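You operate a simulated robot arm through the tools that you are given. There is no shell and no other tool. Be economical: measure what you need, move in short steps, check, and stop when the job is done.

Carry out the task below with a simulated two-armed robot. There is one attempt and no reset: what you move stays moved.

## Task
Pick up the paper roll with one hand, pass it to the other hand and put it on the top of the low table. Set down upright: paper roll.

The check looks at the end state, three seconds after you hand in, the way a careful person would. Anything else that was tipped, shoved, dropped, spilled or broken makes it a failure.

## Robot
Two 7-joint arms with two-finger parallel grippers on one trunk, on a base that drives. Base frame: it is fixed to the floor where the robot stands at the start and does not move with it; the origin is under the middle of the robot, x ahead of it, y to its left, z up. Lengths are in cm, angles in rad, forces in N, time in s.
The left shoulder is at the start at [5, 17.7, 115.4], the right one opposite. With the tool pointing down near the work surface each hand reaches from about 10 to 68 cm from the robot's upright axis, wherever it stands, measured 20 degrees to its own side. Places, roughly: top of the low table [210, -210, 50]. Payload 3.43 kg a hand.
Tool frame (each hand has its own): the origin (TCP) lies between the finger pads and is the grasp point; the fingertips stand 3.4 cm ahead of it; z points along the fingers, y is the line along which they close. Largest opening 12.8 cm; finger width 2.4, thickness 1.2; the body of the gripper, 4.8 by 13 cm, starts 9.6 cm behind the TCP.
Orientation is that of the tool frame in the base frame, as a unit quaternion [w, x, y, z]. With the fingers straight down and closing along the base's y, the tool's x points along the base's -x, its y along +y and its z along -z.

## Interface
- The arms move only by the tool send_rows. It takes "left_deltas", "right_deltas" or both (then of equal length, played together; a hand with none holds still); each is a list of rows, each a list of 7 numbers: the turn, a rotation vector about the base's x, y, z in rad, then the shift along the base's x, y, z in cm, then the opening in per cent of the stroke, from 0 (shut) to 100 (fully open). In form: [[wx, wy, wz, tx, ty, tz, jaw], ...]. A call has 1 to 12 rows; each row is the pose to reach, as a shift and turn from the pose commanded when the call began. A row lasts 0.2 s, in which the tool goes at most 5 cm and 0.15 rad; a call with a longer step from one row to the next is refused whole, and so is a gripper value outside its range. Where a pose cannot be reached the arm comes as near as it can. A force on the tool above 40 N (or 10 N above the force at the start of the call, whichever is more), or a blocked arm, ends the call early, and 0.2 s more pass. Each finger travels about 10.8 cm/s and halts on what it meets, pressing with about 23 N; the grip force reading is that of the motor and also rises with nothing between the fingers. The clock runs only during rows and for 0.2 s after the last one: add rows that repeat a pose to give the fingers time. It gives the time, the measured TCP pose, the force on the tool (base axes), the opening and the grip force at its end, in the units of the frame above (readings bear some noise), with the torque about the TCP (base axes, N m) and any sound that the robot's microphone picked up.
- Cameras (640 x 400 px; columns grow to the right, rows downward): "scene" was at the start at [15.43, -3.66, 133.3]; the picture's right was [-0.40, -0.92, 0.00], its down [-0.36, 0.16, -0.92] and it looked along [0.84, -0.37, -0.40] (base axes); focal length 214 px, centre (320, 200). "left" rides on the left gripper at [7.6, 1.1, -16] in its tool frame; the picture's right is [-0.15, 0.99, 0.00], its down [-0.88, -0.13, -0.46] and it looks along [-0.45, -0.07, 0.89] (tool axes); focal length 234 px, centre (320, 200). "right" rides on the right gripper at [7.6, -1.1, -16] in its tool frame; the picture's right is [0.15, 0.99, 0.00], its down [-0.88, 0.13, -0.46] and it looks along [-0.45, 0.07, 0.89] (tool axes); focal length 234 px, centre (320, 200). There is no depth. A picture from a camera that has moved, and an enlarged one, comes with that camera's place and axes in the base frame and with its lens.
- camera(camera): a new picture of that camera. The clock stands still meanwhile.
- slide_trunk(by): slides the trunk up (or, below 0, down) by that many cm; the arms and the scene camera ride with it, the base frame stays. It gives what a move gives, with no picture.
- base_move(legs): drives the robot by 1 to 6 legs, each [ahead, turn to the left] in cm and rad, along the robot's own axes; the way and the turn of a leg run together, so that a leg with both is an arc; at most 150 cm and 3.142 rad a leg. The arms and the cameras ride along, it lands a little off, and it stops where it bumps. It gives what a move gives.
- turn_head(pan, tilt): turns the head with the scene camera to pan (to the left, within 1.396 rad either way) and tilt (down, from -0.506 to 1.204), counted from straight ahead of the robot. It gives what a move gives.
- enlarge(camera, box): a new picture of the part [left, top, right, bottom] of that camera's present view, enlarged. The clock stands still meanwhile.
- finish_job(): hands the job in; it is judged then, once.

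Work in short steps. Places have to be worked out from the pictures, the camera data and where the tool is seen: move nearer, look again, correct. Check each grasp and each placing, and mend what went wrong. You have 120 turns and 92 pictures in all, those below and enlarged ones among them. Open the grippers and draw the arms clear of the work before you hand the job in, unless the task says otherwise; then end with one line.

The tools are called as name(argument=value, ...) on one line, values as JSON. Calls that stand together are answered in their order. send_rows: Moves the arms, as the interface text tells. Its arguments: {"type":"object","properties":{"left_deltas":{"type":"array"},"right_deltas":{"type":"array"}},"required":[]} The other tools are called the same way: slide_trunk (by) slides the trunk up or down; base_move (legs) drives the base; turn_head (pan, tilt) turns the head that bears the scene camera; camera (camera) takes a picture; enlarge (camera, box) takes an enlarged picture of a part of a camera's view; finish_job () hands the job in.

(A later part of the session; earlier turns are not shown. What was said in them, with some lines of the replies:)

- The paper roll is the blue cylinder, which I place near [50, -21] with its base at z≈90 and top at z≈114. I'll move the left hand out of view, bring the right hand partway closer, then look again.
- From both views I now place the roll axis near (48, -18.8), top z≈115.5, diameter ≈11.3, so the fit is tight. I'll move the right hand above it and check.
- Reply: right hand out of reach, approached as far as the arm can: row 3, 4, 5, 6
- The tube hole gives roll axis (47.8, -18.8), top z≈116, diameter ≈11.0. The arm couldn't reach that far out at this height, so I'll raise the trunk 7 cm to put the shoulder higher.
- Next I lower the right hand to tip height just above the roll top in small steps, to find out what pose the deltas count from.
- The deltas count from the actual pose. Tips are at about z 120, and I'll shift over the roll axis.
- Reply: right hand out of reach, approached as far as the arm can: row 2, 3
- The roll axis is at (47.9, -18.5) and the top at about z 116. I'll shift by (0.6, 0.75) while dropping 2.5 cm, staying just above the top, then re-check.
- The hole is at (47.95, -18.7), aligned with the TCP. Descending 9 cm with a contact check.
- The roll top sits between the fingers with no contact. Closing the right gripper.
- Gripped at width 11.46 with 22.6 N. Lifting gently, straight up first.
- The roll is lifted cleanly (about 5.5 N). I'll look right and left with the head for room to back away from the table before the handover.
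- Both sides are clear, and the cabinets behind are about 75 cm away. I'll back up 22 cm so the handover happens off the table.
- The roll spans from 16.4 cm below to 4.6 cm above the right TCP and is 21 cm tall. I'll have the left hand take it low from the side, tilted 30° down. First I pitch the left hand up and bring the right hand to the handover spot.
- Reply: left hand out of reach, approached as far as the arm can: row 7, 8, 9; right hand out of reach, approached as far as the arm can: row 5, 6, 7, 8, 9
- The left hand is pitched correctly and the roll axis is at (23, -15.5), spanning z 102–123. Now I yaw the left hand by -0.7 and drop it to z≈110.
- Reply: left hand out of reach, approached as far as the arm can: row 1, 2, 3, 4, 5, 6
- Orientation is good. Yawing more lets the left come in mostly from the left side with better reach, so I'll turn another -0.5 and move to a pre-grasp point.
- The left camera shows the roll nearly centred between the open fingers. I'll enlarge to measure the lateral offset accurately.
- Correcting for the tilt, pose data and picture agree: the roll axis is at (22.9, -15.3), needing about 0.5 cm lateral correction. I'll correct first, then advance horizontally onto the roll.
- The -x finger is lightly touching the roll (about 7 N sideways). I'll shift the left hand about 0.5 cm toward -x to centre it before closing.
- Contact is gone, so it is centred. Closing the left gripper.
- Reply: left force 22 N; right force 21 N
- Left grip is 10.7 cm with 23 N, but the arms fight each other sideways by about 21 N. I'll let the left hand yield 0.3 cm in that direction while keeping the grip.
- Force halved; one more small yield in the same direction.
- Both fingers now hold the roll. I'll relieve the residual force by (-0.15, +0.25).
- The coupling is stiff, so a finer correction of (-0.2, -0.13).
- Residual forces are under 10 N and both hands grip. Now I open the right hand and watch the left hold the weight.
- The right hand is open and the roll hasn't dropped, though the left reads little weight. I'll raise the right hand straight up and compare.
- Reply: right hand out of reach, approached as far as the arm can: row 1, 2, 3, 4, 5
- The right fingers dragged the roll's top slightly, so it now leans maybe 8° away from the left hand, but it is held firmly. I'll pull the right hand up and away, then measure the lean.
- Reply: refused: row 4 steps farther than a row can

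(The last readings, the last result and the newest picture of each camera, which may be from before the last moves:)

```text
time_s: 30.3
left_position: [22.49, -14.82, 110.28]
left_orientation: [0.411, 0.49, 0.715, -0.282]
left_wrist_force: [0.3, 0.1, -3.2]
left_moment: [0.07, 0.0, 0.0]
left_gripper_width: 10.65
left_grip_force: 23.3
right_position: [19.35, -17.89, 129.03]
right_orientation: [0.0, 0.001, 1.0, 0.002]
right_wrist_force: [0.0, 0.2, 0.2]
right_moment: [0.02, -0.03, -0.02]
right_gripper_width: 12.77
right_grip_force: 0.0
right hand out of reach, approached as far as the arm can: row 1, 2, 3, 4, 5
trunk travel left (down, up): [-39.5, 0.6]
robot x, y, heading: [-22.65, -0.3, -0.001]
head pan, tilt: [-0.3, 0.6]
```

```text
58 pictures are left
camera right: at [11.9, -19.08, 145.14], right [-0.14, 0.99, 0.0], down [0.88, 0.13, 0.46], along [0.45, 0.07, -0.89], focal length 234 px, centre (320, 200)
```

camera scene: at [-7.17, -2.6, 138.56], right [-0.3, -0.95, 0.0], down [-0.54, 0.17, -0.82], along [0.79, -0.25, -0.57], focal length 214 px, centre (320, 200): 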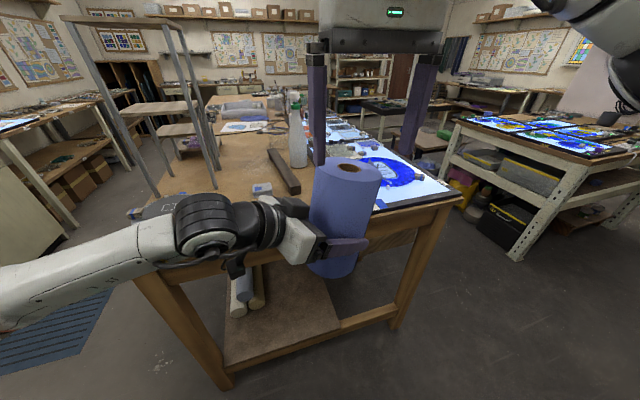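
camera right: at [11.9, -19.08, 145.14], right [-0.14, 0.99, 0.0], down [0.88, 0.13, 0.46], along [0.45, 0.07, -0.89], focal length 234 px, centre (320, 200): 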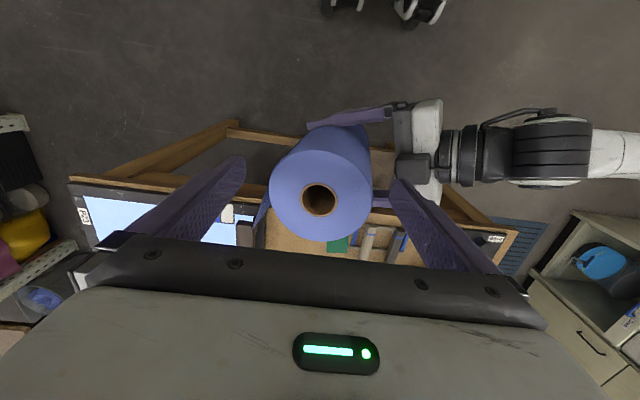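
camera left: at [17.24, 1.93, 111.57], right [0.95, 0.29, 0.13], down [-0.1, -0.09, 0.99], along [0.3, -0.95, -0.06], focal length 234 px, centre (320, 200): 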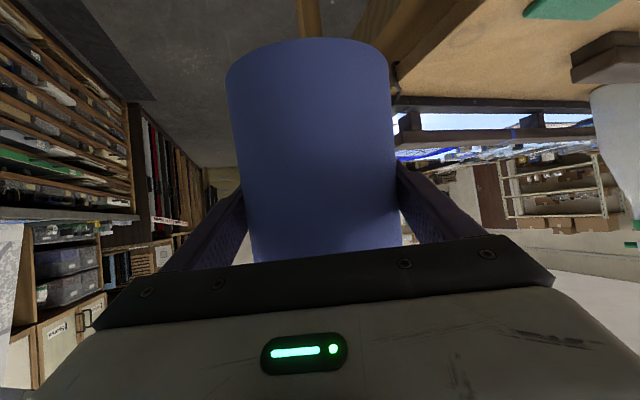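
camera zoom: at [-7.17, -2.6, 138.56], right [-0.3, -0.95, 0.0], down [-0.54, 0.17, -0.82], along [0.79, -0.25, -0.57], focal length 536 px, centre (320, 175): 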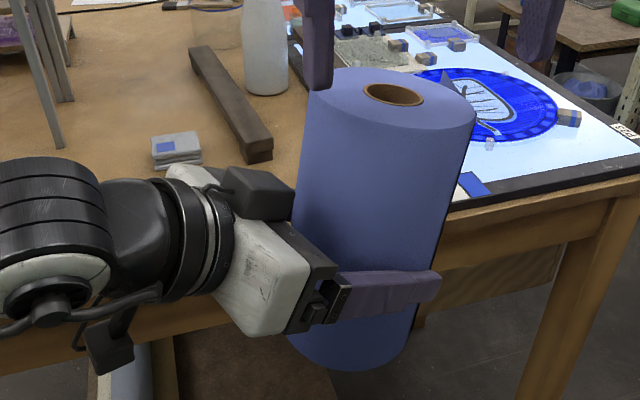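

Re-sending the right-hand retreat with smaller steps.

send_rows(right_deltas=[[0, 0, 0, -1, 0, 2, 100], [0, 0, 0, -3, 0, 4, 100], [0, 0, 0, -4, -3, 5, 100], [0, 0, 0, -5, -7, 5, 100], [0, 0, 0, -5, -11, 5, 100], [0, 0, 0, -5, -15, 5, 100], [0, 0, 0, -5, -15, 5, 100]])

enlarge(camera="scene", box=[220, 130, 420, 290])

camera(camera="right")

```text
time_s: 31.9
left_position: [22.53, -14.73, 110.23]
left_orientation: [0.412, 0.49, 0.714, -0.283]
left_wrist_force: [0.1, -0.4, -4.0]
left_moment: [0.06, 0.04, 0.02]
left_gripper_width: 10.65
left_grip_force: 22.6
right_position: [14.01, -32.85, 133.95]
right_orientation: [0.0, 0.001, 1.0, 0.002]
right_wrist_force: [-0.9, -0.7, -0.2]
right_moment: [0.0, 0.01, 0.02]
right_gripper_width: 12.81
right_grip_force: 0.1
right hand out of reach, approached as far as the arm can: row 1
trunk travel left (down, up): [-39.5, 0.6]
robot x, y, heading: [-22.82, 0.06, -0.002]
head pan, tilt: [-0.3, 0.6]
```

```text
2.50 times, centred on (320, 210) of scene
camera zoom: at [-7.14, -2.56, 138.55], right [-0.3, -0.95, 0.0], down [-0.54, 0.17, -0.82], along [0.79, -0.25, -0.57], focal length 536 px, centre (320, 175)
```

zoom: 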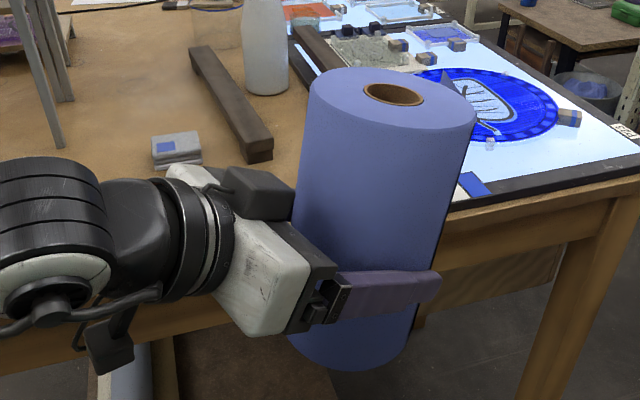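

```text
56 pictures are left
camera right: at [6.52, -34.09, 150.11], right [-0.14, 0.99, 0.0], down [0.88, 0.13, 0.46], along [0.45, 0.07, -0.89], focal length 234 px, centre (320, 200)
```

right: 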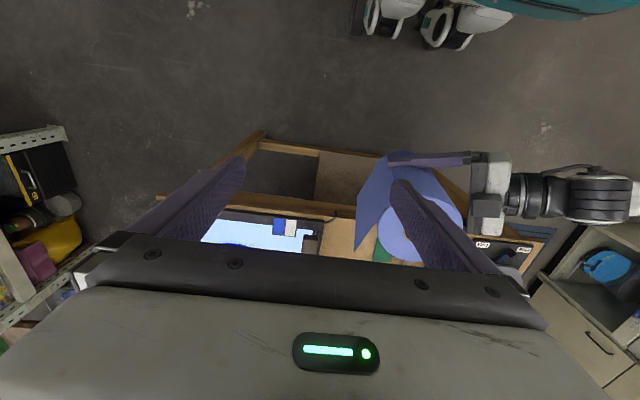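

The roll leans about 10° away from the left hand. I'll counter-rotate the left hand by 0.17 rad about its pinch axis to bring the roll upright.

send_rows(left_deltas=[[-0.08, -0.03, 0, 0, 0, 0, 50], [-0.158, -0.061, 0, 0, 0, 0, 50], [-0.158, -0.061, 0, 0, 0, 0, 50]])

enlarge(camera="scene", box=[220, 130, 420, 290])

camera(camera="left")

```text
time_s: 32.7
left_position: [22.52, -14.73, 110.16]
left_orientation: [0.472, 0.464, 0.677, -0.323]
left_wrist_force: [-0.1, 0.6, -4.6]
left_moment: [0.04, -0.01, 0.02]
left_gripper_width: 10.63
left_grip_force: 22.5
right_position: [14.0, -32.82, 133.99]
right_orientation: [0.0, 0.002, 1.0, 0.002]
right_wrist_force: [-0.1, -0.4, -0.9]
right_moment: [0.0, -0.02, 0.0]
right_gripper_width: 12.77
right_grip_force: 0.0
trunk travel left (down, up): [-39.5, 0.6]
robot x, y, heading: [-22.64, 0.02, -0.004]
head pan, tilt: [-0.3, 0.6]
```

```text
2.50 times, centred on (320, 210) of scene
camera zoom: at [-7.17, -2.61, 138.56], right [-0.3, -0.95, 0.0], down [-0.54, 0.17, -0.82], along [0.79, -0.25, -0.57], focal length 536 px, centre (320, 175)
```

zoom: 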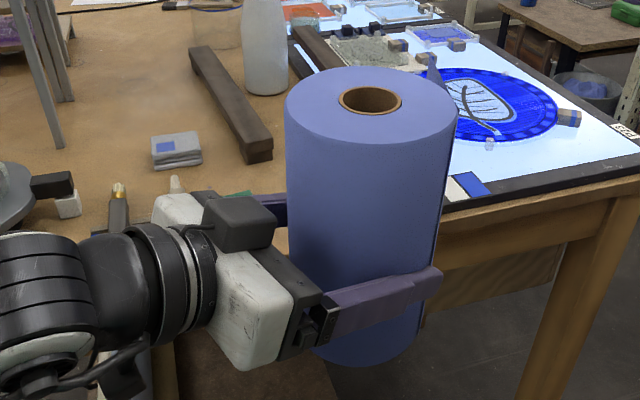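

```text
54 pictures are left
camera left: at [17.27, 1.94, 108.5], right [0.94, 0.31, 0.14], down [-0.17, 0.07, 0.98], along [0.29, -0.95, 0.11], focal length 234 px, centre (320, 200)
```

left: 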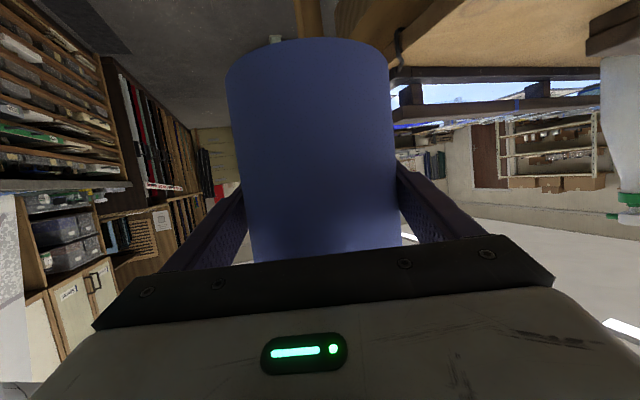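

The roll is upright again and firmly held at 10.65 cm. Now driving: I turn right to run alongside the table and look ahead.

base_move(legs=[[0, -1.45]])

turn_head(pan=0.25, tilt=0.45)

camera(camera="scene")

```text
time_s: 36.6
left_position: [-30.85, -46.78, 110.14]
left_orientation: [0.145, 0.794, 0.208, -0.553]
left_wrist_force: [-1.1, -1.0, -3.9]
left_moment: [0.0, -0.02, 0.02]
left_gripper_width: 10.66
left_grip_force: 22.7
right_position: [-49.95, -40.86, 133.98]
right_orientation: [0.001, 0.656, 0.755, 0.001]
right_wrist_force: [0.7, 0.1, 0.1]
right_moment: [0.01, 0.0, 0.03]
right_gripper_width: 12.84
right_grip_force: 0.0
trunk travel left (down, up): [-39.5, 0.6]
robot x, y, heading: [-22.44, 0.18, -1.432]
head pan, tilt: [-0.3, 0.6]
```

```text
time_s: 37.6
left_position: [-30.79, -46.75, 110.13]
left_orientation: [0.144, 0.794, 0.207, -0.552]
left_wrist_force: [-0.7, -0.4, -4.1]
left_moment: [0.0, -0.05, -0.02]
left_gripper_width: 10.65
left_grip_force: 22.8
right_position: [-49.89, -40.89, 133.92]
right_orientation: [0.002, 0.655, 0.756, 0.002]
right_wrist_force: [0.1, 0.5, 0.8]
right_moment: [0.02, -0.02, -0.03]
right_gripper_width: 12.83
right_grip_force: 0.1
trunk travel left (down, up): [-39.5, 0.6]
robot x, y, heading: [-22.54, -0.12, -1.432]
head pan, tilt: [0.25, 0.45]
```

```text
53 pictures are left
camera scene: at [-18.18, -15.41, 139.91], right [-0.93, -0.38, 0.0], down [-0.17, 0.4, -0.9], along [0.34, -0.83, -0.44], focal length 214 px, centre (320, 200)
```

scene: 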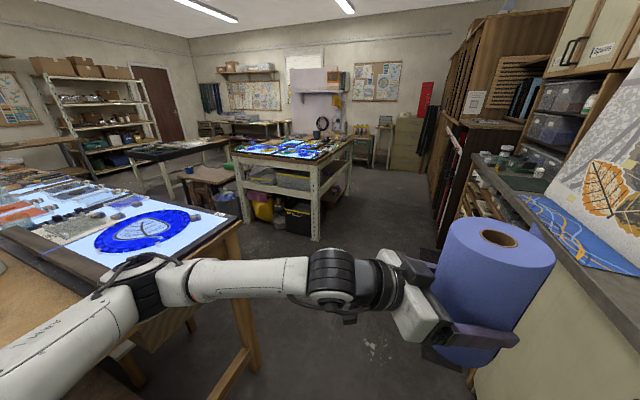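

The low table shows at the far left of the bench's end. I'll trim heading slightly and drive 130 cm down between table and counter to mid-aisle.

base_move(legs=[[0, -0.08], [65, 0], [65, 0]])

base_move(legs=[[0, 1.45]])

turn_head(pan=-0.2, tilt=0.45)

camera(camera="scene")

```text
time_s: 45.0
left_position: [-26.97, -177.12, 110.14]
left_orientation: [0.122, 0.802, 0.176, -0.557]
left_wrist_force: [0.6, 1.3, -5.1]
left_moment: [-0.01, 0.01, -0.01]
left_gripper_width: 10.65
left_grip_force: 22.5
right_position: [-45.56, -169.57, 133.99]
right_orientation: [0.002, 0.686, 0.728, 0.001]
right_wrist_force: [-0.2, 0.1, 0.1]
right_moment: [0.01, -0.02, 0.03]
right_gripper_width: 12.79
right_grip_force: 0.2
trunk travel left (down, up): [-39.5, 0.6]
robot x, y, heading: [-15.14, -131.19, -1.51]
head pan, tilt: [0.25, 0.45]
```

```text
time_s: 49.0
left_position: [29.59, -147.28, 110.19]
left_orientation: [0.465, 0.476, 0.669, -0.33]
left_wrist_force: [-0.3, 0.0, -3.9]
left_moment: [0.02, -0.01, 0.01]
left_gripper_width: 10.64
left_grip_force: 23.0
right_position: [20.5, -165.19, 134.08]
right_orientation: [0.0, 0.017, 1.0, 0.002]
right_wrist_force: [0.2, 0.0, 0.6]
right_moment: [-0.02, 0.0, -0.01]
right_gripper_width: 12.8
right_grip_force: 0.0
trunk travel left (down, up): [-39.5, 0.6]
robot x, y, heading: [-14.65, -130.89, -0.04]
head pan, tilt: [0.25, 0.45]
```

```text
time_s: 49.9
left_position: [29.6, -147.36, 110.12]
left_orientation: [0.465, 0.475, 0.67, -0.33]
left_wrist_force: [0.6, -0.4, -4.8]
left_moment: [0.06, -0.01, -0.02]
left_gripper_width: 10.62
left_grip_force: 23.5
right_position: [20.48, -165.22, 134.06]
right_orientation: [0.0, 0.019, 1.0, 0.002]
right_wrist_force: [-1.4, -1.3, 0.2]
right_moment: [0.01, -0.02, 0.03]
right_gripper_width: 12.82
right_grip_force: 0.0
trunk travel left (down, up): [-39.5, 0.6]
robot x, y, heading: [-15.42, -131.16, -0.036]
head pan, tilt: [-0.201, 0.45]
```

```text
52 pictures are left
camera scene: at [0.91, -133.51, 139.91], right [-0.23, -0.97, 0.0], down [-0.42, 0.1, -0.9], along [0.88, -0.21, -0.44], focal length 214 px, centre (320, 200)
```

scene: 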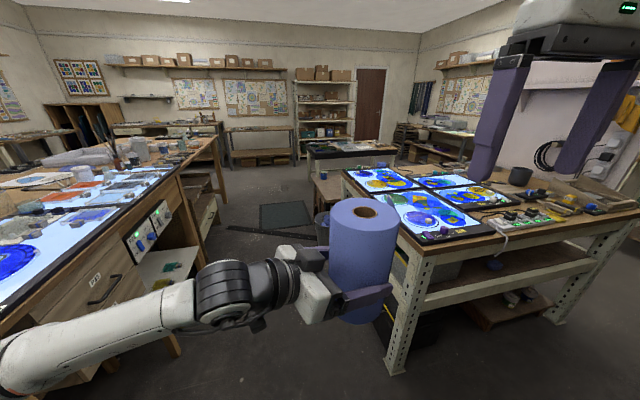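

The aisle ahead is clear; a bin and the low table are just past the bench's end. I'll drive 80 cm ahead, then look.

base_move(legs=[[80, 0.03]])

turn_head(pan=-0.5, tilt=0.5)

camera(camera="scene")

```text
time_s: 54.1
left_position: [109.34, -148.37, 109.97]
left_orientation: [0.469, 0.467, 0.676, -0.324]
left_wrist_force: [-0.7, -0.6, -5.2]
left_moment: [0.03, 0.01, -0.03]
left_gripper_width: 10.62
left_grip_force: 23.0
right_position: [100.67, -166.3, 134.08]
right_orientation: [0.0, 0.007, 1.0, 0.002]
right_wrist_force: [0.1, -0.5, 0.3]
right_moment: [0.03, 0.02, 0.04]
right_gripper_width: 12.8
right_grip_force: 0.0
trunk travel left (down, up): [-39.5, 0.6]
robot x, y, heading: [64.18, -133.22, -0.018]
head pan, tilt: [-0.201, 0.45]
```

```text
time_s: 54.9
left_position: [109.36, -148.31, 110.13]
left_orientation: [0.47, 0.467, 0.675, -0.325]
left_wrist_force: [0.1, 0.4, -4.2]
left_moment: [0.0, 0.01, 0.04]
left_gripper_width: 10.65
left_grip_force: 23.1
right_position: [100.58, -166.28, 134.12]
right_orientation: [0.0, 0.007, 1.0, 0.002]
right_wrist_force: [-0.2, -0.3, -0.2]
right_moment: [0.01, 0.01, 0.0]
right_gripper_width: 12.78
right_grip_force: 0.2
trunk travel left (down, up): [-39.5, 0.6]
robot x, y, heading: [64.09, -133.36, -0.012]
head pan, tilt: [-0.499, 0.499]
```

```text
51 pictures are left
camera scene: at [79.27, -137.59, 139.47], right [-0.49, -0.87, 0.0], down [-0.42, 0.23, -0.88], along [0.77, -0.43, -0.48], focal length 214 px, centre (320, 200)
```

scene: 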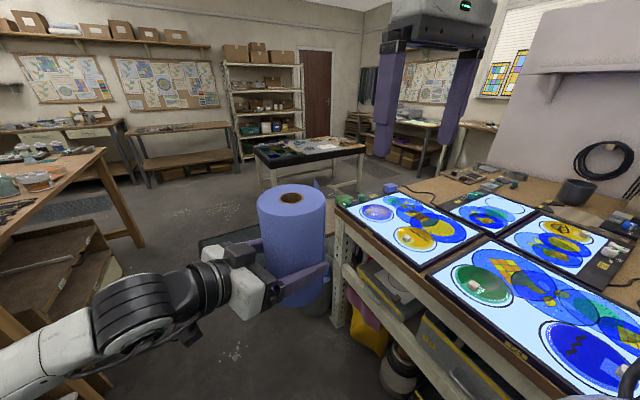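

The low table is hidden behind the roll. I'll drive 45 cm further and look again.

base_move(legs=[[45, 0.03]])

turn_head(pan=-0.7, tilt=0.6)

camera(camera="scene")

camera(camera="right")

```text
time_s: 57.7
left_position: [155.26, -147.08, 110.09]
left_orientation: [0.472, 0.46, 0.68, -0.32]
left_wrist_force: [0.4, 0.5, -4.8]
left_moment: [0.01, 0.04, -0.01]
left_gripper_width: 10.63
left_grip_force: 23.2
right_position: [147.05, -165.44, 134.08]
right_orientation: [0.0, -0.006, 1.0, 0.001]
right_wrist_force: [-0.4, 1.2, 0.1]
right_moment: [-0.01, 0.02, 0.02]
right_gripper_width: 12.81
right_grip_force: 0.0
trunk travel left (down, up): [-39.5, 0.6]
robot x, y, heading: [109.75, -133.0, 0.009]
head pan, tilt: [-0.499, 0.499]
```

```text
time_s: 58.4
left_position: [155.35, -147.27, 110.02]
left_orientation: [0.473, 0.459, 0.681, -0.319]
left_wrist_force: [-0.2, 0.4, -4.3]
left_moment: [0.05, -0.01, -0.01]
left_gripper_width: 10.63
left_grip_force: 22.9
right_position: [147.0, -165.4, 133.97]
right_orientation: [0.001, -0.006, 1.0, 0.002]
right_wrist_force: [0.3, -0.1, -0.1]
right_moment: [-0.01, -0.04, -0.01]
right_gripper_width: 12.8
right_grip_force: 0.1
trunk travel left (down, up): [-39.5, 0.6]
robot x, y, heading: [109.78, -132.89, 0.012]
head pan, tilt: [-0.7, 0.6]
```

```text
50 pictures are left
camera scene: at [123.77, -138.59, 138.56], right [-0.63, -0.77, 0.0], down [-0.44, 0.36, -0.83], along [0.64, -0.52, -0.56], focal length 214 px, centre (320, 200)
```

scene: 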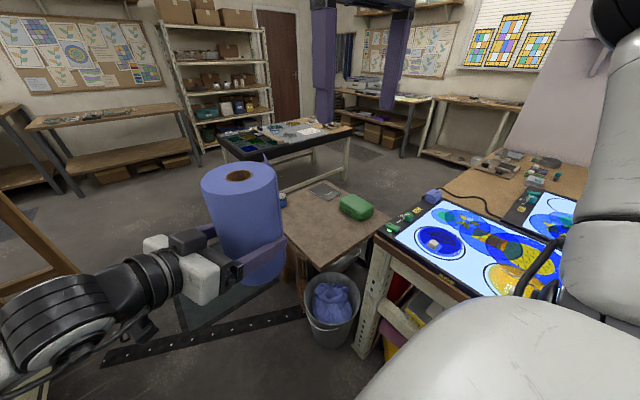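

```text
49 pictures are left
camera right: at [139.52, -166.78, 150.12], right [-0.16, 0.99, 0.0], down [0.88, 0.14, 0.46], along [0.45, 0.07, -0.89], focal length 234 px, centre (320, 200)
```

right: 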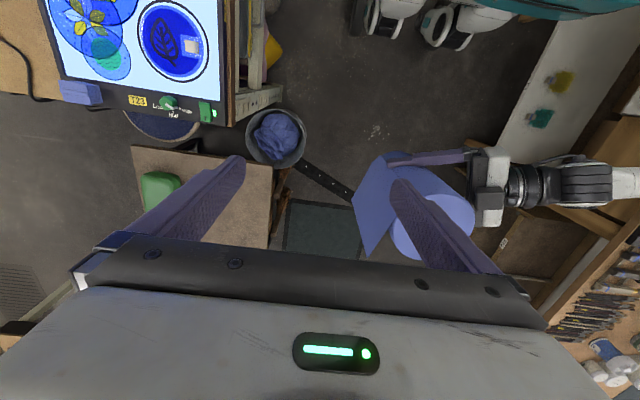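

The low table spans about x 177–243, y −183 to −240, with a green box near (197,-231) and a grey item near (233,-231); a bin stands near (167,-184) on the floor. I'll set the roll near (190,-197). Before approaching, I swing the left hand to point forward and tuck the right hand in.

send_rows(left_deltas=[[0, 0, 0.14, 1, 3, 0.5, 50], [0, 0, 0.28, 2, 6, 1, 50], [0, 0, 0.42, 3, 10, 1, 50], [0, 0, 0.56, 4, 14, 1, 50], [0, 0, 0.7, 5, 18, 1, 50], [0, 0, 0.84, 6, 21, 1, 50], [0, 0, 0.9, 6, 23, 1, 50], [0, 0, 0.9, 6, 23, 1, 50]], right_deltas=[[0, 0, 0, -2, 0, 0, 100], [0, 0, 0, -4, 1, 0, 100], [0, 0, 0, -6, 2, 0, 100], [0, 0, 0, -8, 3, 0, 100], [0, 0, 0, -10, 4, 0, 100], [0, 0, 0, -12, 4, 0, 100], [0, 0, 0, -12, 4, 0, 100], [0, 0, 0, -12, 4, 0, 100]])

camera(camera="scene")

```text
time_s: 60.2
left_position: [161.11, -124.18, 111.25]
left_orientation: [0.562, 0.117, 0.815, -0.081]
left_wrist_force: [-0.1, -0.1, -4.5]
left_moment: [0.02, 0.03, 0.0]
left_gripper_width: 10.62
left_grip_force: 23.1
right_position: [135.01, -161.47, 134.06]
right_orientation: [0.0, -0.006, 1.0, 0.002]
right_wrist_force: [-0.4, -0.3, -0.2]
right_moment: [-0.02, 0.03, 0.01]
right_gripper_width: 12.8
right_grip_force: 0.0
trunk travel left (down, up): [-39.5, 0.6]
robot x, y, heading: [109.91, -132.83, 0.018]
head pan, tilt: [-0.7, 0.6]
```

```text
48 pictures are left
camera scene: at [123.8, -138.59, 138.55], right [-0.64, -0.77, 0.0], down [-0.44, 0.36, -0.82], along [0.64, -0.52, -0.57], focal length 214 px, centre (320, 200)
```

scene: 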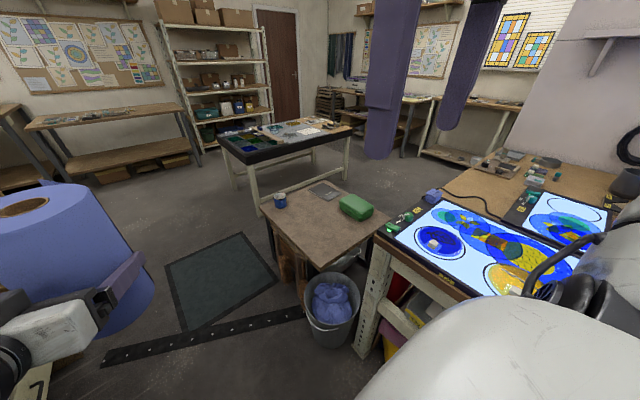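

View is now clear; table corners confirm, with a blue mug at about (238,-195). I'll drive to about (148,-138) keeping clear of bin and floor strip, then turn to face the table.

base_move(legs=[[0, -0.15], [38.5, 0], [0, -1.05]])

turn_head(pan=0.05, tilt=0.75)

camera(camera="scene")

camera(camera="right")

```text
time_s: 66.0
left_position: [174.02, -183.98, 111.17]
left_orientation: [0.413, 0.566, 0.597, -0.39]
left_wrist_force: [-0.1, 0.3, -4.7]
left_moment: [0.05, -0.03, -0.02]
left_gripper_width: 10.66
left_grip_force: 23.1
right_position: [130.11, -171.7, 134.0]
right_orientation: [0.001, 0.572, 0.82, 0.001]
right_wrist_force: [0.7, 0.0, 0.0]
right_moment: [0.0, -0.03, -0.02]
right_gripper_width: 12.78
right_grip_force: 0.1
trunk travel left (down, up): [-39.5, 0.6]
robot x, y, heading: [148.82, -138.55, -1.215]
head pan, tilt: [-0.7, 0.6]
```

```text
time_s: 67.1
left_position: [173.95, -183.85, 111.25]
left_orientation: [0.413, 0.566, 0.597, -0.391]
left_wrist_force: [-0.3, 0.4, -4.5]
left_moment: [0.04, 0.02, 0.02]
left_gripper_width: 10.64
left_grip_force: 22.7
right_position: [129.96, -171.58, 134.03]
right_orientation: [0.0, 0.572, 0.82, 0.0]
right_wrist_force: [0.3, -0.1, 0.0]
right_moment: [0.01, 0.02, 0.02]
right_gripper_width: 12.81
right_grip_force: 0.0
trunk travel left (down, up): [-39.5, 0.6]
robot x, y, heading: [148.49, -138.55, -1.217]
head pan, tilt: [0.051, 0.75]
```

```text
47 pictures are left
camera scene: at [154.14, -152.77, 137.27], right [-0.92, -0.39, 0.0], down [-0.27, 0.63, -0.73], along [0.29, -0.67, -0.68], focal length 214 px, centre (320, 200)
```

scene: 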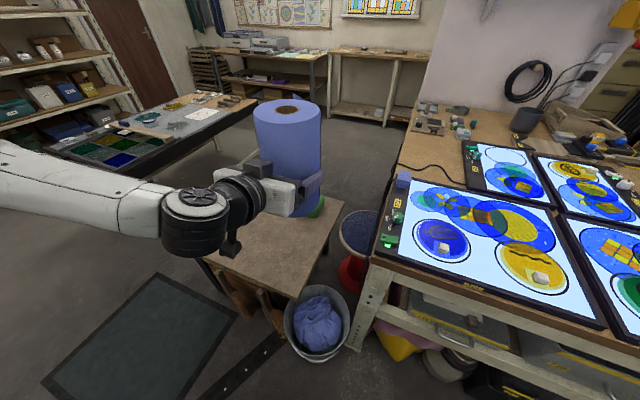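

```text
46 pictures are left
camera right: at [126.52, -165.01, 150.15], right [0.88, 0.48, 0.0], down [0.43, -0.78, 0.46], along [0.22, -0.4, -0.89], focal length 234 px, centre (320, 200)
```

right: 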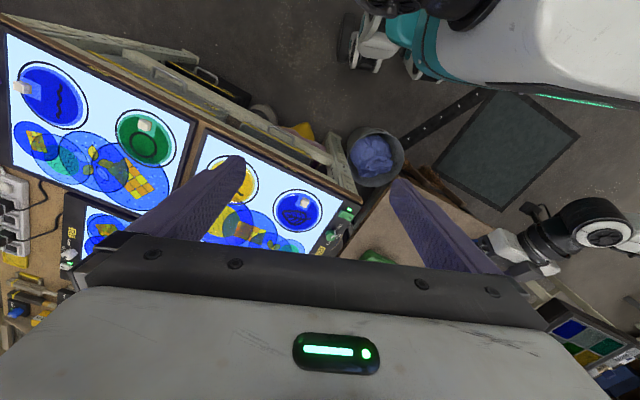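

The roll is just short of the table corner. I'll draw the right hand back from the bench edge, then lower the trunk 25 cm.

send_rows(right_deltas=[[0, 0, 0, -1, 3, 0, 100], [0, 0, 0, -1.5, 6, 0, 100], [0, 0, 0, -1.5, 8, 0, 100], [0, 0, 0, -1.5, 8, 0, 100]])

slide_trunk(by=-25)

camera(camera="scene")

```text
time_s: 68.1
left_position: [174.02, -183.9, 111.22]
left_orientation: [0.413, 0.566, 0.597, -0.39]
left_wrist_force: [-0.9, -0.5, -5.0]
left_moment: [0.04, 0.02, 0.0]
left_gripper_width: 10.61
left_grip_force: 22.4
right_position: [128.7, -163.51, 134.09]
right_orientation: [0.001, 0.572, 0.82, 0.003]
right_wrist_force: [0.8, -0.3, -1.0]
right_moment: [0.01, 0.01, 0.01]
right_gripper_width: 12.8
right_grip_force: 0.0
trunk travel left (down, up): [-39.5, 0.6]
robot x, y, heading: [148.45, -138.53, -1.219]
head pan, tilt: [0.051, 0.75]
```

```text
time_s: 70.7
left_position: [173.99, -183.97, 86.33]
left_orientation: [0.413, 0.565, 0.598, -0.39]
left_wrist_force: [0.5, 0.8, -4.4]
left_moment: [0.02, -0.02, 0.01]
left_gripper_width: 10.63
left_grip_force: 23.5
right_position: [128.74, -163.44, 109.02]
right_orientation: [0.001, 0.572, 0.82, 0.002]
right_wrist_force: [-0.4, 0.6, 1.0]
right_moment: [-0.04, -0.03, -0.04]
right_gripper_width: 12.78
right_grip_force: 0.0
trunk travel left (down, up): [-14.5, 25.6]
robot x, y, heading: [149.05, -138.3, -1.217]
head pan, tilt: [0.051, 0.75]
```

```text
45 pictures are left
camera scene: at [154.14, -152.75, 112.27], right [-0.92, -0.39, 0.0], down [-0.27, 0.63, -0.73], along [0.29, -0.67, -0.68], focal length 214 px, centre (320, 200)
```

scene: 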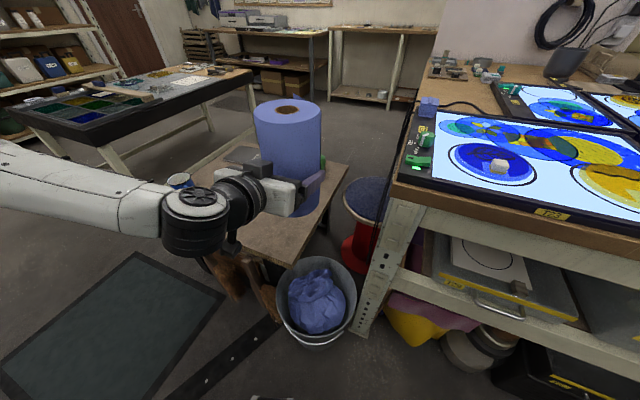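

Clear path. I'll move the roll out over the table toward (190,-198), lowering 12 cm.

send_rows(left_deltas=[[0, 0, 0, 3, -2, 0, 50], [0, 0, 0, 6, -5, -2, 50], [0, 0, 0, 9, -8, -5, 50], [0, 0, 0, 12, -10, -8, 50], [0, 0, 0, 14, -12, -10, 50], [0, 0, 0, 16, -14, -12, 50], [0, 0, 0, 16, -14, -12, 50]])

camera(camera="scene")

camera(camera="left")

```text
refused: row 3 steps farther than a row can; nothing moved
```

```text
44 pictures are left
camera scene: at [154.14, -152.75, 112.27], right [-0.92, -0.39, 0.0], down [-0.27, 0.63, -0.73], along [0.29, -0.67, -0.68], focal length 214 px, centre (320, 200)
```

scene: 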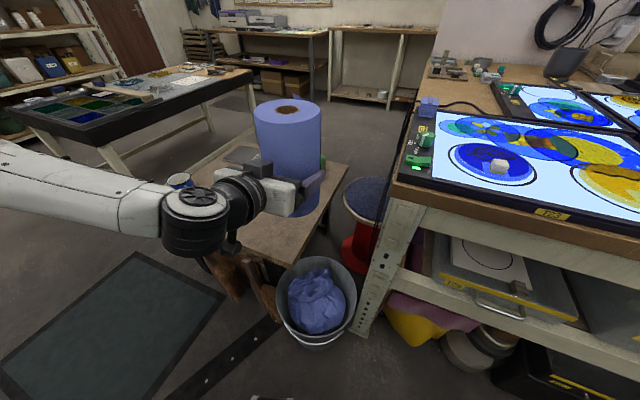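

```text
43 pictures are left
camera left: at [174.22, -166.38, 84.73], right [0.99, 0.0, 0.14], down [-0.14, 0.11, 0.98], along [-0.01, -0.99, 0.11], focal length 234 px, centre (320, 200)
```

left: 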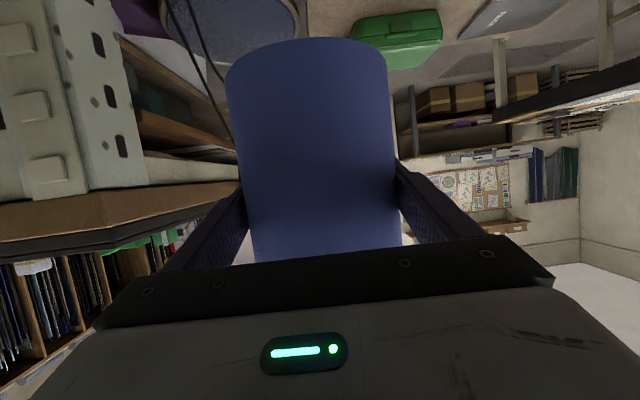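

A row was just over the step limit; resending with smaller steps.

send_rows(left_deltas=[[0, 0, 0, 2.5, -2, 0, 50], [0, 0, 0, 5, -4, -1, 50], [0, 0, 0, 7.5, -6, -3, 50], [0, 0, 0, 10, -8, -5, 50], [0, 0, 0, 12, -10, -8, 50], [0, 0, 0, 14, -12, -10, 50], [0, 0, 0, 16, -14, -12, 50], [0, 0, 0, 16, -14, -12, 50]])

camera(camera="scene")

camera(camera="left")

```text
time_s: 72.5
left_position: [190.04, -197.77, 73.9]
left_orientation: [0.413, 0.566, 0.597, -0.391]
left_wrist_force: [0.0, -0.1, -4.6]
left_moment: [0.01, 0.01, -0.03]
left_gripper_width: 10.63
left_grip_force: 22.8
right_position: [128.54, -163.51, 109.06]
right_orientation: [0.001, 0.572, 0.82, 0.002]
right_wrist_force: [0.0, -1.6, -0.8]
right_moment: [0.02, -0.02, 0.02]
right_gripper_width: 12.79
right_grip_force: 0.0
trunk travel left (down, up): [-14.5, 25.6]
robot x, y, heading: [148.44, -138.89, -1.218]
head pan, tilt: [0.051, 0.75]
```

```text
42 pictures are left
camera scene: at [154.15, -152.77, 112.27], right [-0.92, -0.39, 0.0], down [-0.27, 0.63, -0.73], along [0.29, -0.67, -0.68], focal length 214 px, centre (320, 200)
```

scene: 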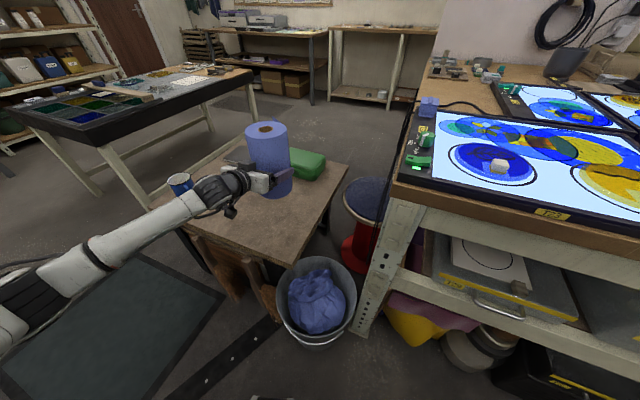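

```text
41 pictures are left
camera left: at [190.27, -180.27, 72.41], right [0.99, 0.0, 0.14], down [-0.14, 0.11, 0.98], along [-0.01, -0.99, 0.11], focal length 234 px, centre (320, 200)
```

left: 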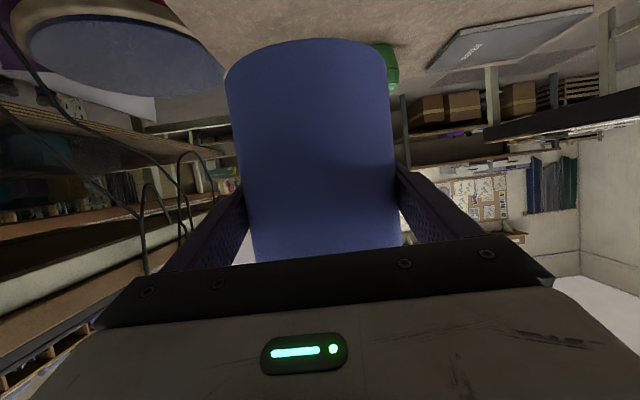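

The roll is above a free area of the table. I'll check its uprightness by zooming in.

enlarge(camera="scene", box=[220, 110, 340, 210])

enlarge(camera="left", box=[200, 20, 440, 170])

```text
4.00 times, centred on (280, 160) of scene
camera zoom: at [154.15, -152.77, 112.27], right [-0.92, -0.39, 0.0], down [-0.27, 0.63, -0.73], along [0.29, -0.67, -0.68], focal length 858 px, centre (480, 360)
```

zoom: 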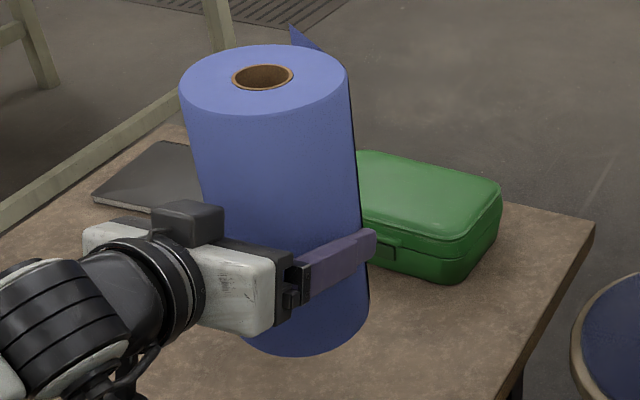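

```text
2.67 times, centred on (320, 95) of left
camera zoom: at [190.27, -180.27, 72.41], right [0.99, 0.0, 0.14], down [-0.14, 0.11, 0.98], along [-0.01, -0.99, 0.11], focal length 624 px, centre (320, 480)
```

zoom: 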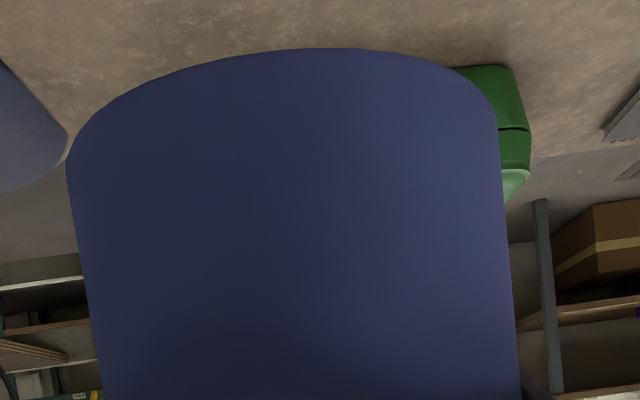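

The roll axis looks vertical within a couple of degrees. Lowering 13 cm, leaving about 2 cm.

send_rows(left_deltas=[[0, 0, 0, 0, 0, -3, 50], [0, 0, 0, 0, 0, -6, 50], [0, 0, 0, 0, 0, -9, 50], [0, 0, 0, 0, 0, -11, 50], [0, 0, 0, 0, 0, -12, 50], [0, 0, 0, 0, 0, -13, 50], [0, 0, 0, 0, 0, -13, 50]])

enlarge(camera="scene", box=[210, 120, 370, 250])

camera(camera="left")

```text
time_s: 74.1
left_position: [189.95, -197.91, 61.27]
left_orientation: [0.413, 0.566, 0.597, -0.391]
left_wrist_force: [0.2, 0.0, -4.5]
left_moment: [0.03, 0.01, 0.02]
left_gripper_width: 10.64
left_grip_force: 22.7
right_position: [128.7, -163.44, 109.04]
right_orientation: [0.001, 0.573, 0.82, 0.001]
right_wrist_force: [0.5, -0.4, 1.0]
right_moment: [-0.01, 0.0, 0.01]
right_gripper_width: 12.79
right_grip_force: 0.1
trunk travel left (down, up): [-14.5, 25.6]
robot x, y, heading: [148.55, -139.12, -1.216]
head pan, tilt: [0.051, 0.75]
```

```text
3.08 times, centred on (290, 185) of scene
camera zoom: at [154.15, -152.76, 112.27], right [-0.92, -0.39, 0.0], down [-0.27, 0.63, -0.73], along [0.29, -0.67, -0.68], focal length 660 px, centre (412, 246)
```

zoom: 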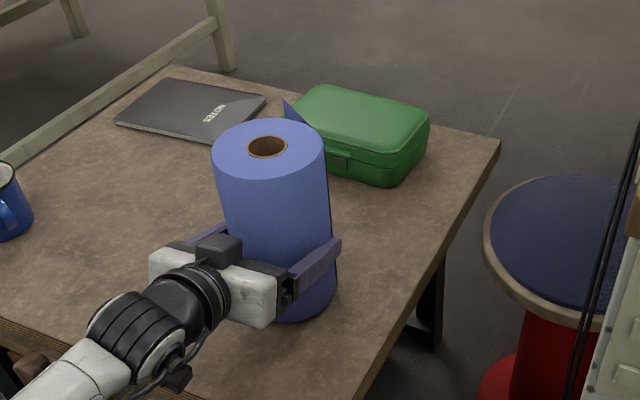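

```text
37 pictures are left
camera left: at [190.27, -180.33, 59.71], right [0.99, 0.0, 0.14], down [-0.14, 0.11, 0.98], along [-0.01, -0.99, 0.11], focal length 234 px, centre (320, 200)
```

left: 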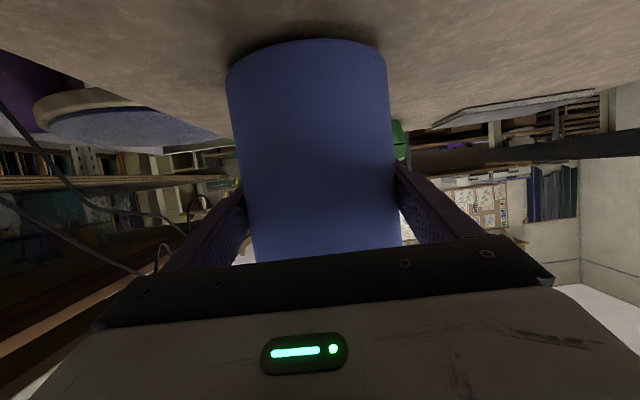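

Nothing is beneath and the case is well clear. Lowering in fine steps until I feel the table.

send_rows(left_deltas=[[0, 0, 0, 0, 0, -0.5, 50], [0, 0, 0, 0, 0, -1, 50], [0, 0, 0, 0, 0, -1.5, 50], [0, 0, 0, 0, 0, -1.5, 50]])

camera(camera="left")

```text
time_s: 75.1
left_position: [190.06, -197.79, 60.38]
left_orientation: [0.417, 0.563, 0.594, -0.395]
left_wrist_force: [5.0, 5.0, 17.5]
left_moment: [0.08, 0.38, 0.02]
left_gripper_width: 10.63
left_grip_force: 22.8
right_position: [128.68, -163.32, 109.2]
right_orientation: [0.002, 0.572, 0.82, 0.001]
right_wrist_force: [0.2, 0.4, 0.6]
right_moment: [0.01, 0.04, 0.02]
right_gripper_width: 12.81
right_grip_force: 0.1
trunk travel left (down, up): [-14.5, 25.6]
robot x, y, heading: [148.59, -138.19, -1.215]
head pan, tilt: [0.051, 0.75]
```

```text
36 pictures are left
camera left: at [190.27, -180.41, 58.68], right [0.99, 0.0, 0.14], down [-0.14, 0.12, 0.98], along [-0.01, -0.99, 0.12], focal length 234 px, centre (320, 200)
```

left: 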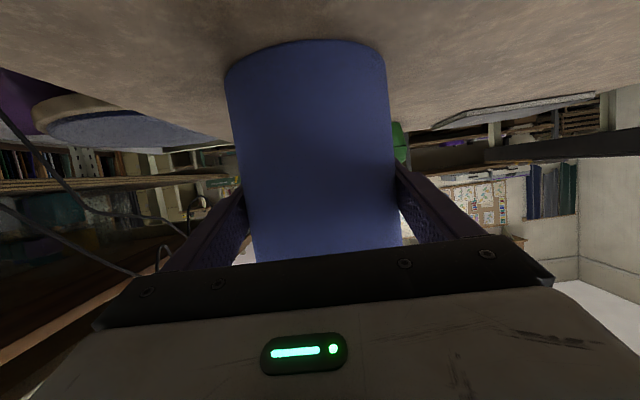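

The roll is resting on the table (17 N up). I'll ease off 0.4 cm, then open the fingers.

send_rows(left_deltas=[[0, 0, 0, 0, 0, 0.4, 50], [0, 0, 0, 0, 0, 0.4, 50]])

enlarge(camera="left", box=[200, 20, 440, 170])

```text
time_s: 75.7
left_position: [190.03, -197.9, 60.42]
left_orientation: [0.415, 0.564, 0.597, -0.391]
left_wrist_force: [6.1, -2.9, 12.5]
left_moment: [-0.65, 0.16, 0.33]
left_gripper_width: 10.61
left_grip_force: 23.1
right_position: [128.57, -163.31, 109.0]
right_orientation: [0.002, 0.572, 0.82, 0.001]
right_wrist_force: [0.5, 0.6, 0.8]
right_moment: [0.01, 0.04, 0.03]
right_gripper_width: 12.8
right_grip_force: 0.1
trunk travel left (down, up): [-14.5, 25.6]
robot x, y, heading: [148.48, -138.76, -1.218]
head pan, tilt: [0.051, 0.75]
```

```text
2.67 times, centred on (320, 95) of left
camera zoom: at [190.24, -180.38, 58.8], right [0.99, 0.0, 0.14], down [-0.14, 0.11, 0.98], along [-0.01, -0.99, 0.11], focal length 624 px, centre (320, 480)
```

zoom: 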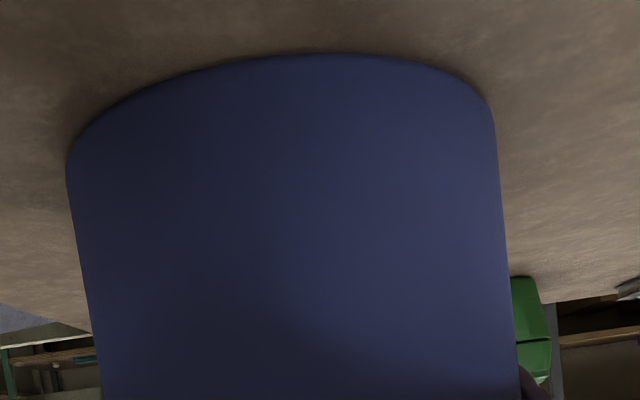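

Easing off a bit more and opening the left gripper.

send_rows(left_deltas=[[0, 0, 0, 0, 0, 0.25, 50], [0, 0, 0, 0, 0, 0.25, 50], [0, 0, 0, 0, 0, 0.25, 90], [0, 0, 0, 0, 0, 0.25, 100], [0, 0, 0, 0, 0, 0.25, 100], [0, 0, 0, 0, 0, 0.25, 100]])

camera(camera="left")

enlarge(camera="scene", box=[210, 120, 370, 250])

```text
time_s: 77.1
left_position: [190.04, -197.95, 60.47]
left_orientation: [0.413, 0.566, 0.597, -0.391]
left_wrist_force: [-0.5, -0.6, 0.9]
left_moment: [0.0, -0.01, -0.03]
left_gripper_width: 12.8
left_grip_force: 0.0
right_position: [128.63, -163.45, 109.09]
right_orientation: [0.001, 0.572, 0.82, 0.001]
right_wrist_force: [-0.2, -0.3, -0.5]
right_moment: [0.08, 0.01, 0.01]
right_gripper_width: 12.8
right_grip_force: 0.0
trunk travel left (down, up): [-14.5, 25.6]
robot x, y, heading: [148.43, -138.71, -1.22]
head pan, tilt: [0.051, 0.75]
```

```text
34 pictures are left
camera left: at [190.23, -180.36, 58.96], right [0.99, 0.0, 0.14], down [-0.14, 0.11, 0.98], along [-0.01, -0.99, 0.11], focal length 234 px, centre (320, 200)
```

left: 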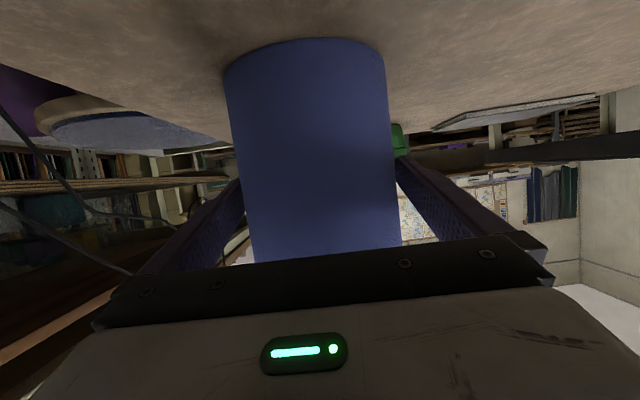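

```text
3.08 times, centred on (290, 185) of scene
camera zoom: at [154.12, -152.73, 112.28], right [-0.92, -0.39, 0.0], down [-0.27, 0.63, -0.73], along [0.29, -0.67, -0.68], focal length 660 px, centre (412, 246)
```

zoom: 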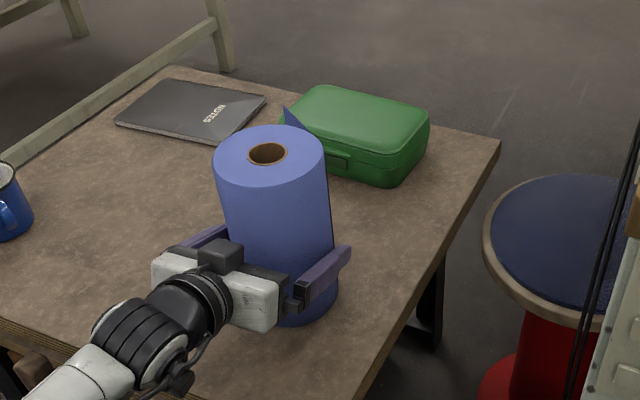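

The roll stands freely with no forces on the fingers. Backing the left hand straight out along its approach line.

send_rows(left_deltas=[[0, 0, 0, -0.06, 1, 0, 100], [0, 0, 0, -0.17, 3, 0, 100], [0, 0, 0, -0.29, 5, 0, 100], [0, 0, 0, -0.4, 7, 0, 100], [0, 0, 0, -0.58, 10, 0, 100], [0, 0, 0, -0.75, 13, 0.5, 100], [0, 0, 0, -0.93, 16, 2, 100]])

camera(camera="left")

enlarge(camera="scene", box=[210, 120, 370, 250])

```text
time_s: 78.7
left_position: [189.02, -181.96, 62.31]
left_orientation: [0.413, 0.566, 0.597, -0.391]
left_wrist_force: [0.2, 1.2, 0.1]
left_moment: [-0.02, 0.0, -0.03]
left_gripper_width: 12.8
left_grip_force: 0.2
right_position: [128.68, -163.52, 109.09]
right_orientation: [0.002, 0.572, 0.82, 0.002]
right_wrist_force: [-0.2, 0.1, -0.2]
right_moment: [-0.01, 0.05, 0.0]
right_gripper_width: 12.8
right_grip_force: 0.1
trunk travel left (down, up): [-14.5, 25.6]
robot x, y, heading: [148.46, -138.58, -1.22]
head pan, tilt: [0.051, 0.75]
```

```text
32 pictures are left
camera left: at [189.24, -164.39, 60.8], right [0.99, 0.0, 0.14], down [-0.14, 0.11, 0.98], along [-0.01, -0.99, 0.11], focal length 234 px, centre (320, 200)
```

left: 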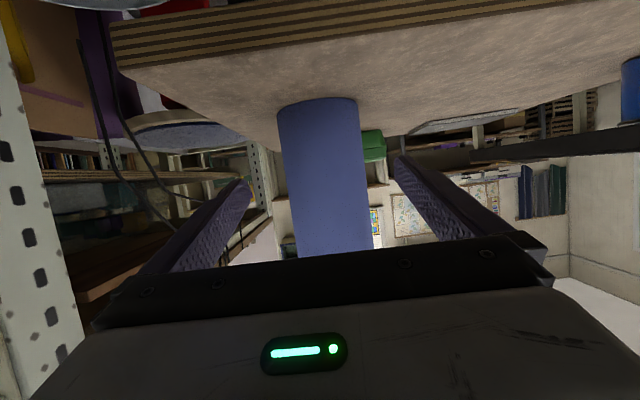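

```text
3.08 times, centred on (290, 185) of scene
camera zoom: at [154.12, -152.72, 112.28], right [-0.92, -0.39, 0.0], down [-0.27, 0.63, -0.73], along [0.29, -0.67, -0.68], focal length 660 px, centre (412, 246)
```

zoom: 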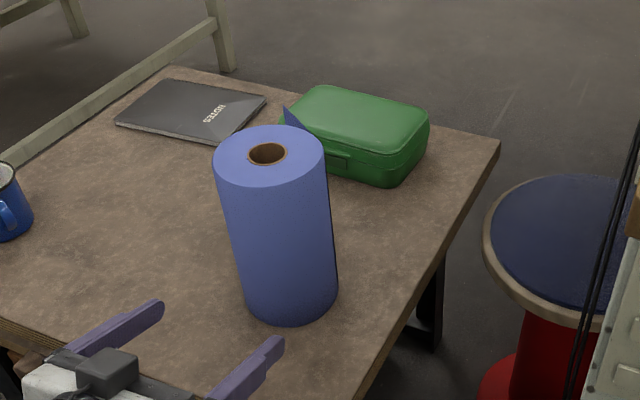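

The roll stands upright on the low table, clear of everything. I'll lift the left hand up and away from the table.

send_rows(left_deltas=[[0, 0, 0, 0, 3, 2, 100], [0, 0, 0, 0, 5, 5, 100], [0, 0, 0, 0, 7, 9, 100], [0, 0, 0, 0, 8, 13, 100], [0, 0, 0, 0, 8, 13, 100]])

camera(camera="scene")

```text
time_s: 79.9
left_position: [189.1, -173.99, 75.3]
left_orientation: [0.413, 0.566, 0.597, -0.39]
left_wrist_force: [0.0, 0.4, -0.5]
left_moment: [-0.02, -0.03, 0.02]
left_gripper_width: 12.79
left_grip_force: 0.0
right_position: [128.68, -163.49, 109.09]
right_orientation: [0.001, 0.572, 0.82, 0.002]
right_wrist_force: [-0.2, -0.3, -0.6]
right_moment: [0.01, 0.0, -0.02]
right_gripper_width: 12.79
right_grip_force: 0.0
trunk travel left (down, up): [-14.5, 25.6]
robot x, y, heading: [148.59, -138.45, -1.219]
head pan, tilt: [0.051, 0.75]
```

```text
30 pictures are left
camera scene: at [154.12, -152.73, 112.28], right [-0.92, -0.39, 0.0], down [-0.27, 0.63, -0.73], along [0.29, -0.67, -0.68], focal length 214 px, centre (320, 200)
```

scene: 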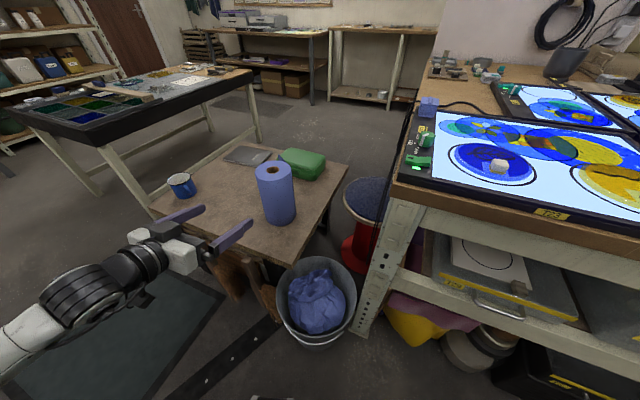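

The roll is upright on the low table, both grippers are open and clear, and nothing else was disturbed. Handing in.

finish_job()

```text
The job is handed in.
```

I picked the paper roll up with the right hand, passed it to the left, and set it upright on the low table; the last picture showed it standing with nothing else disturbed.
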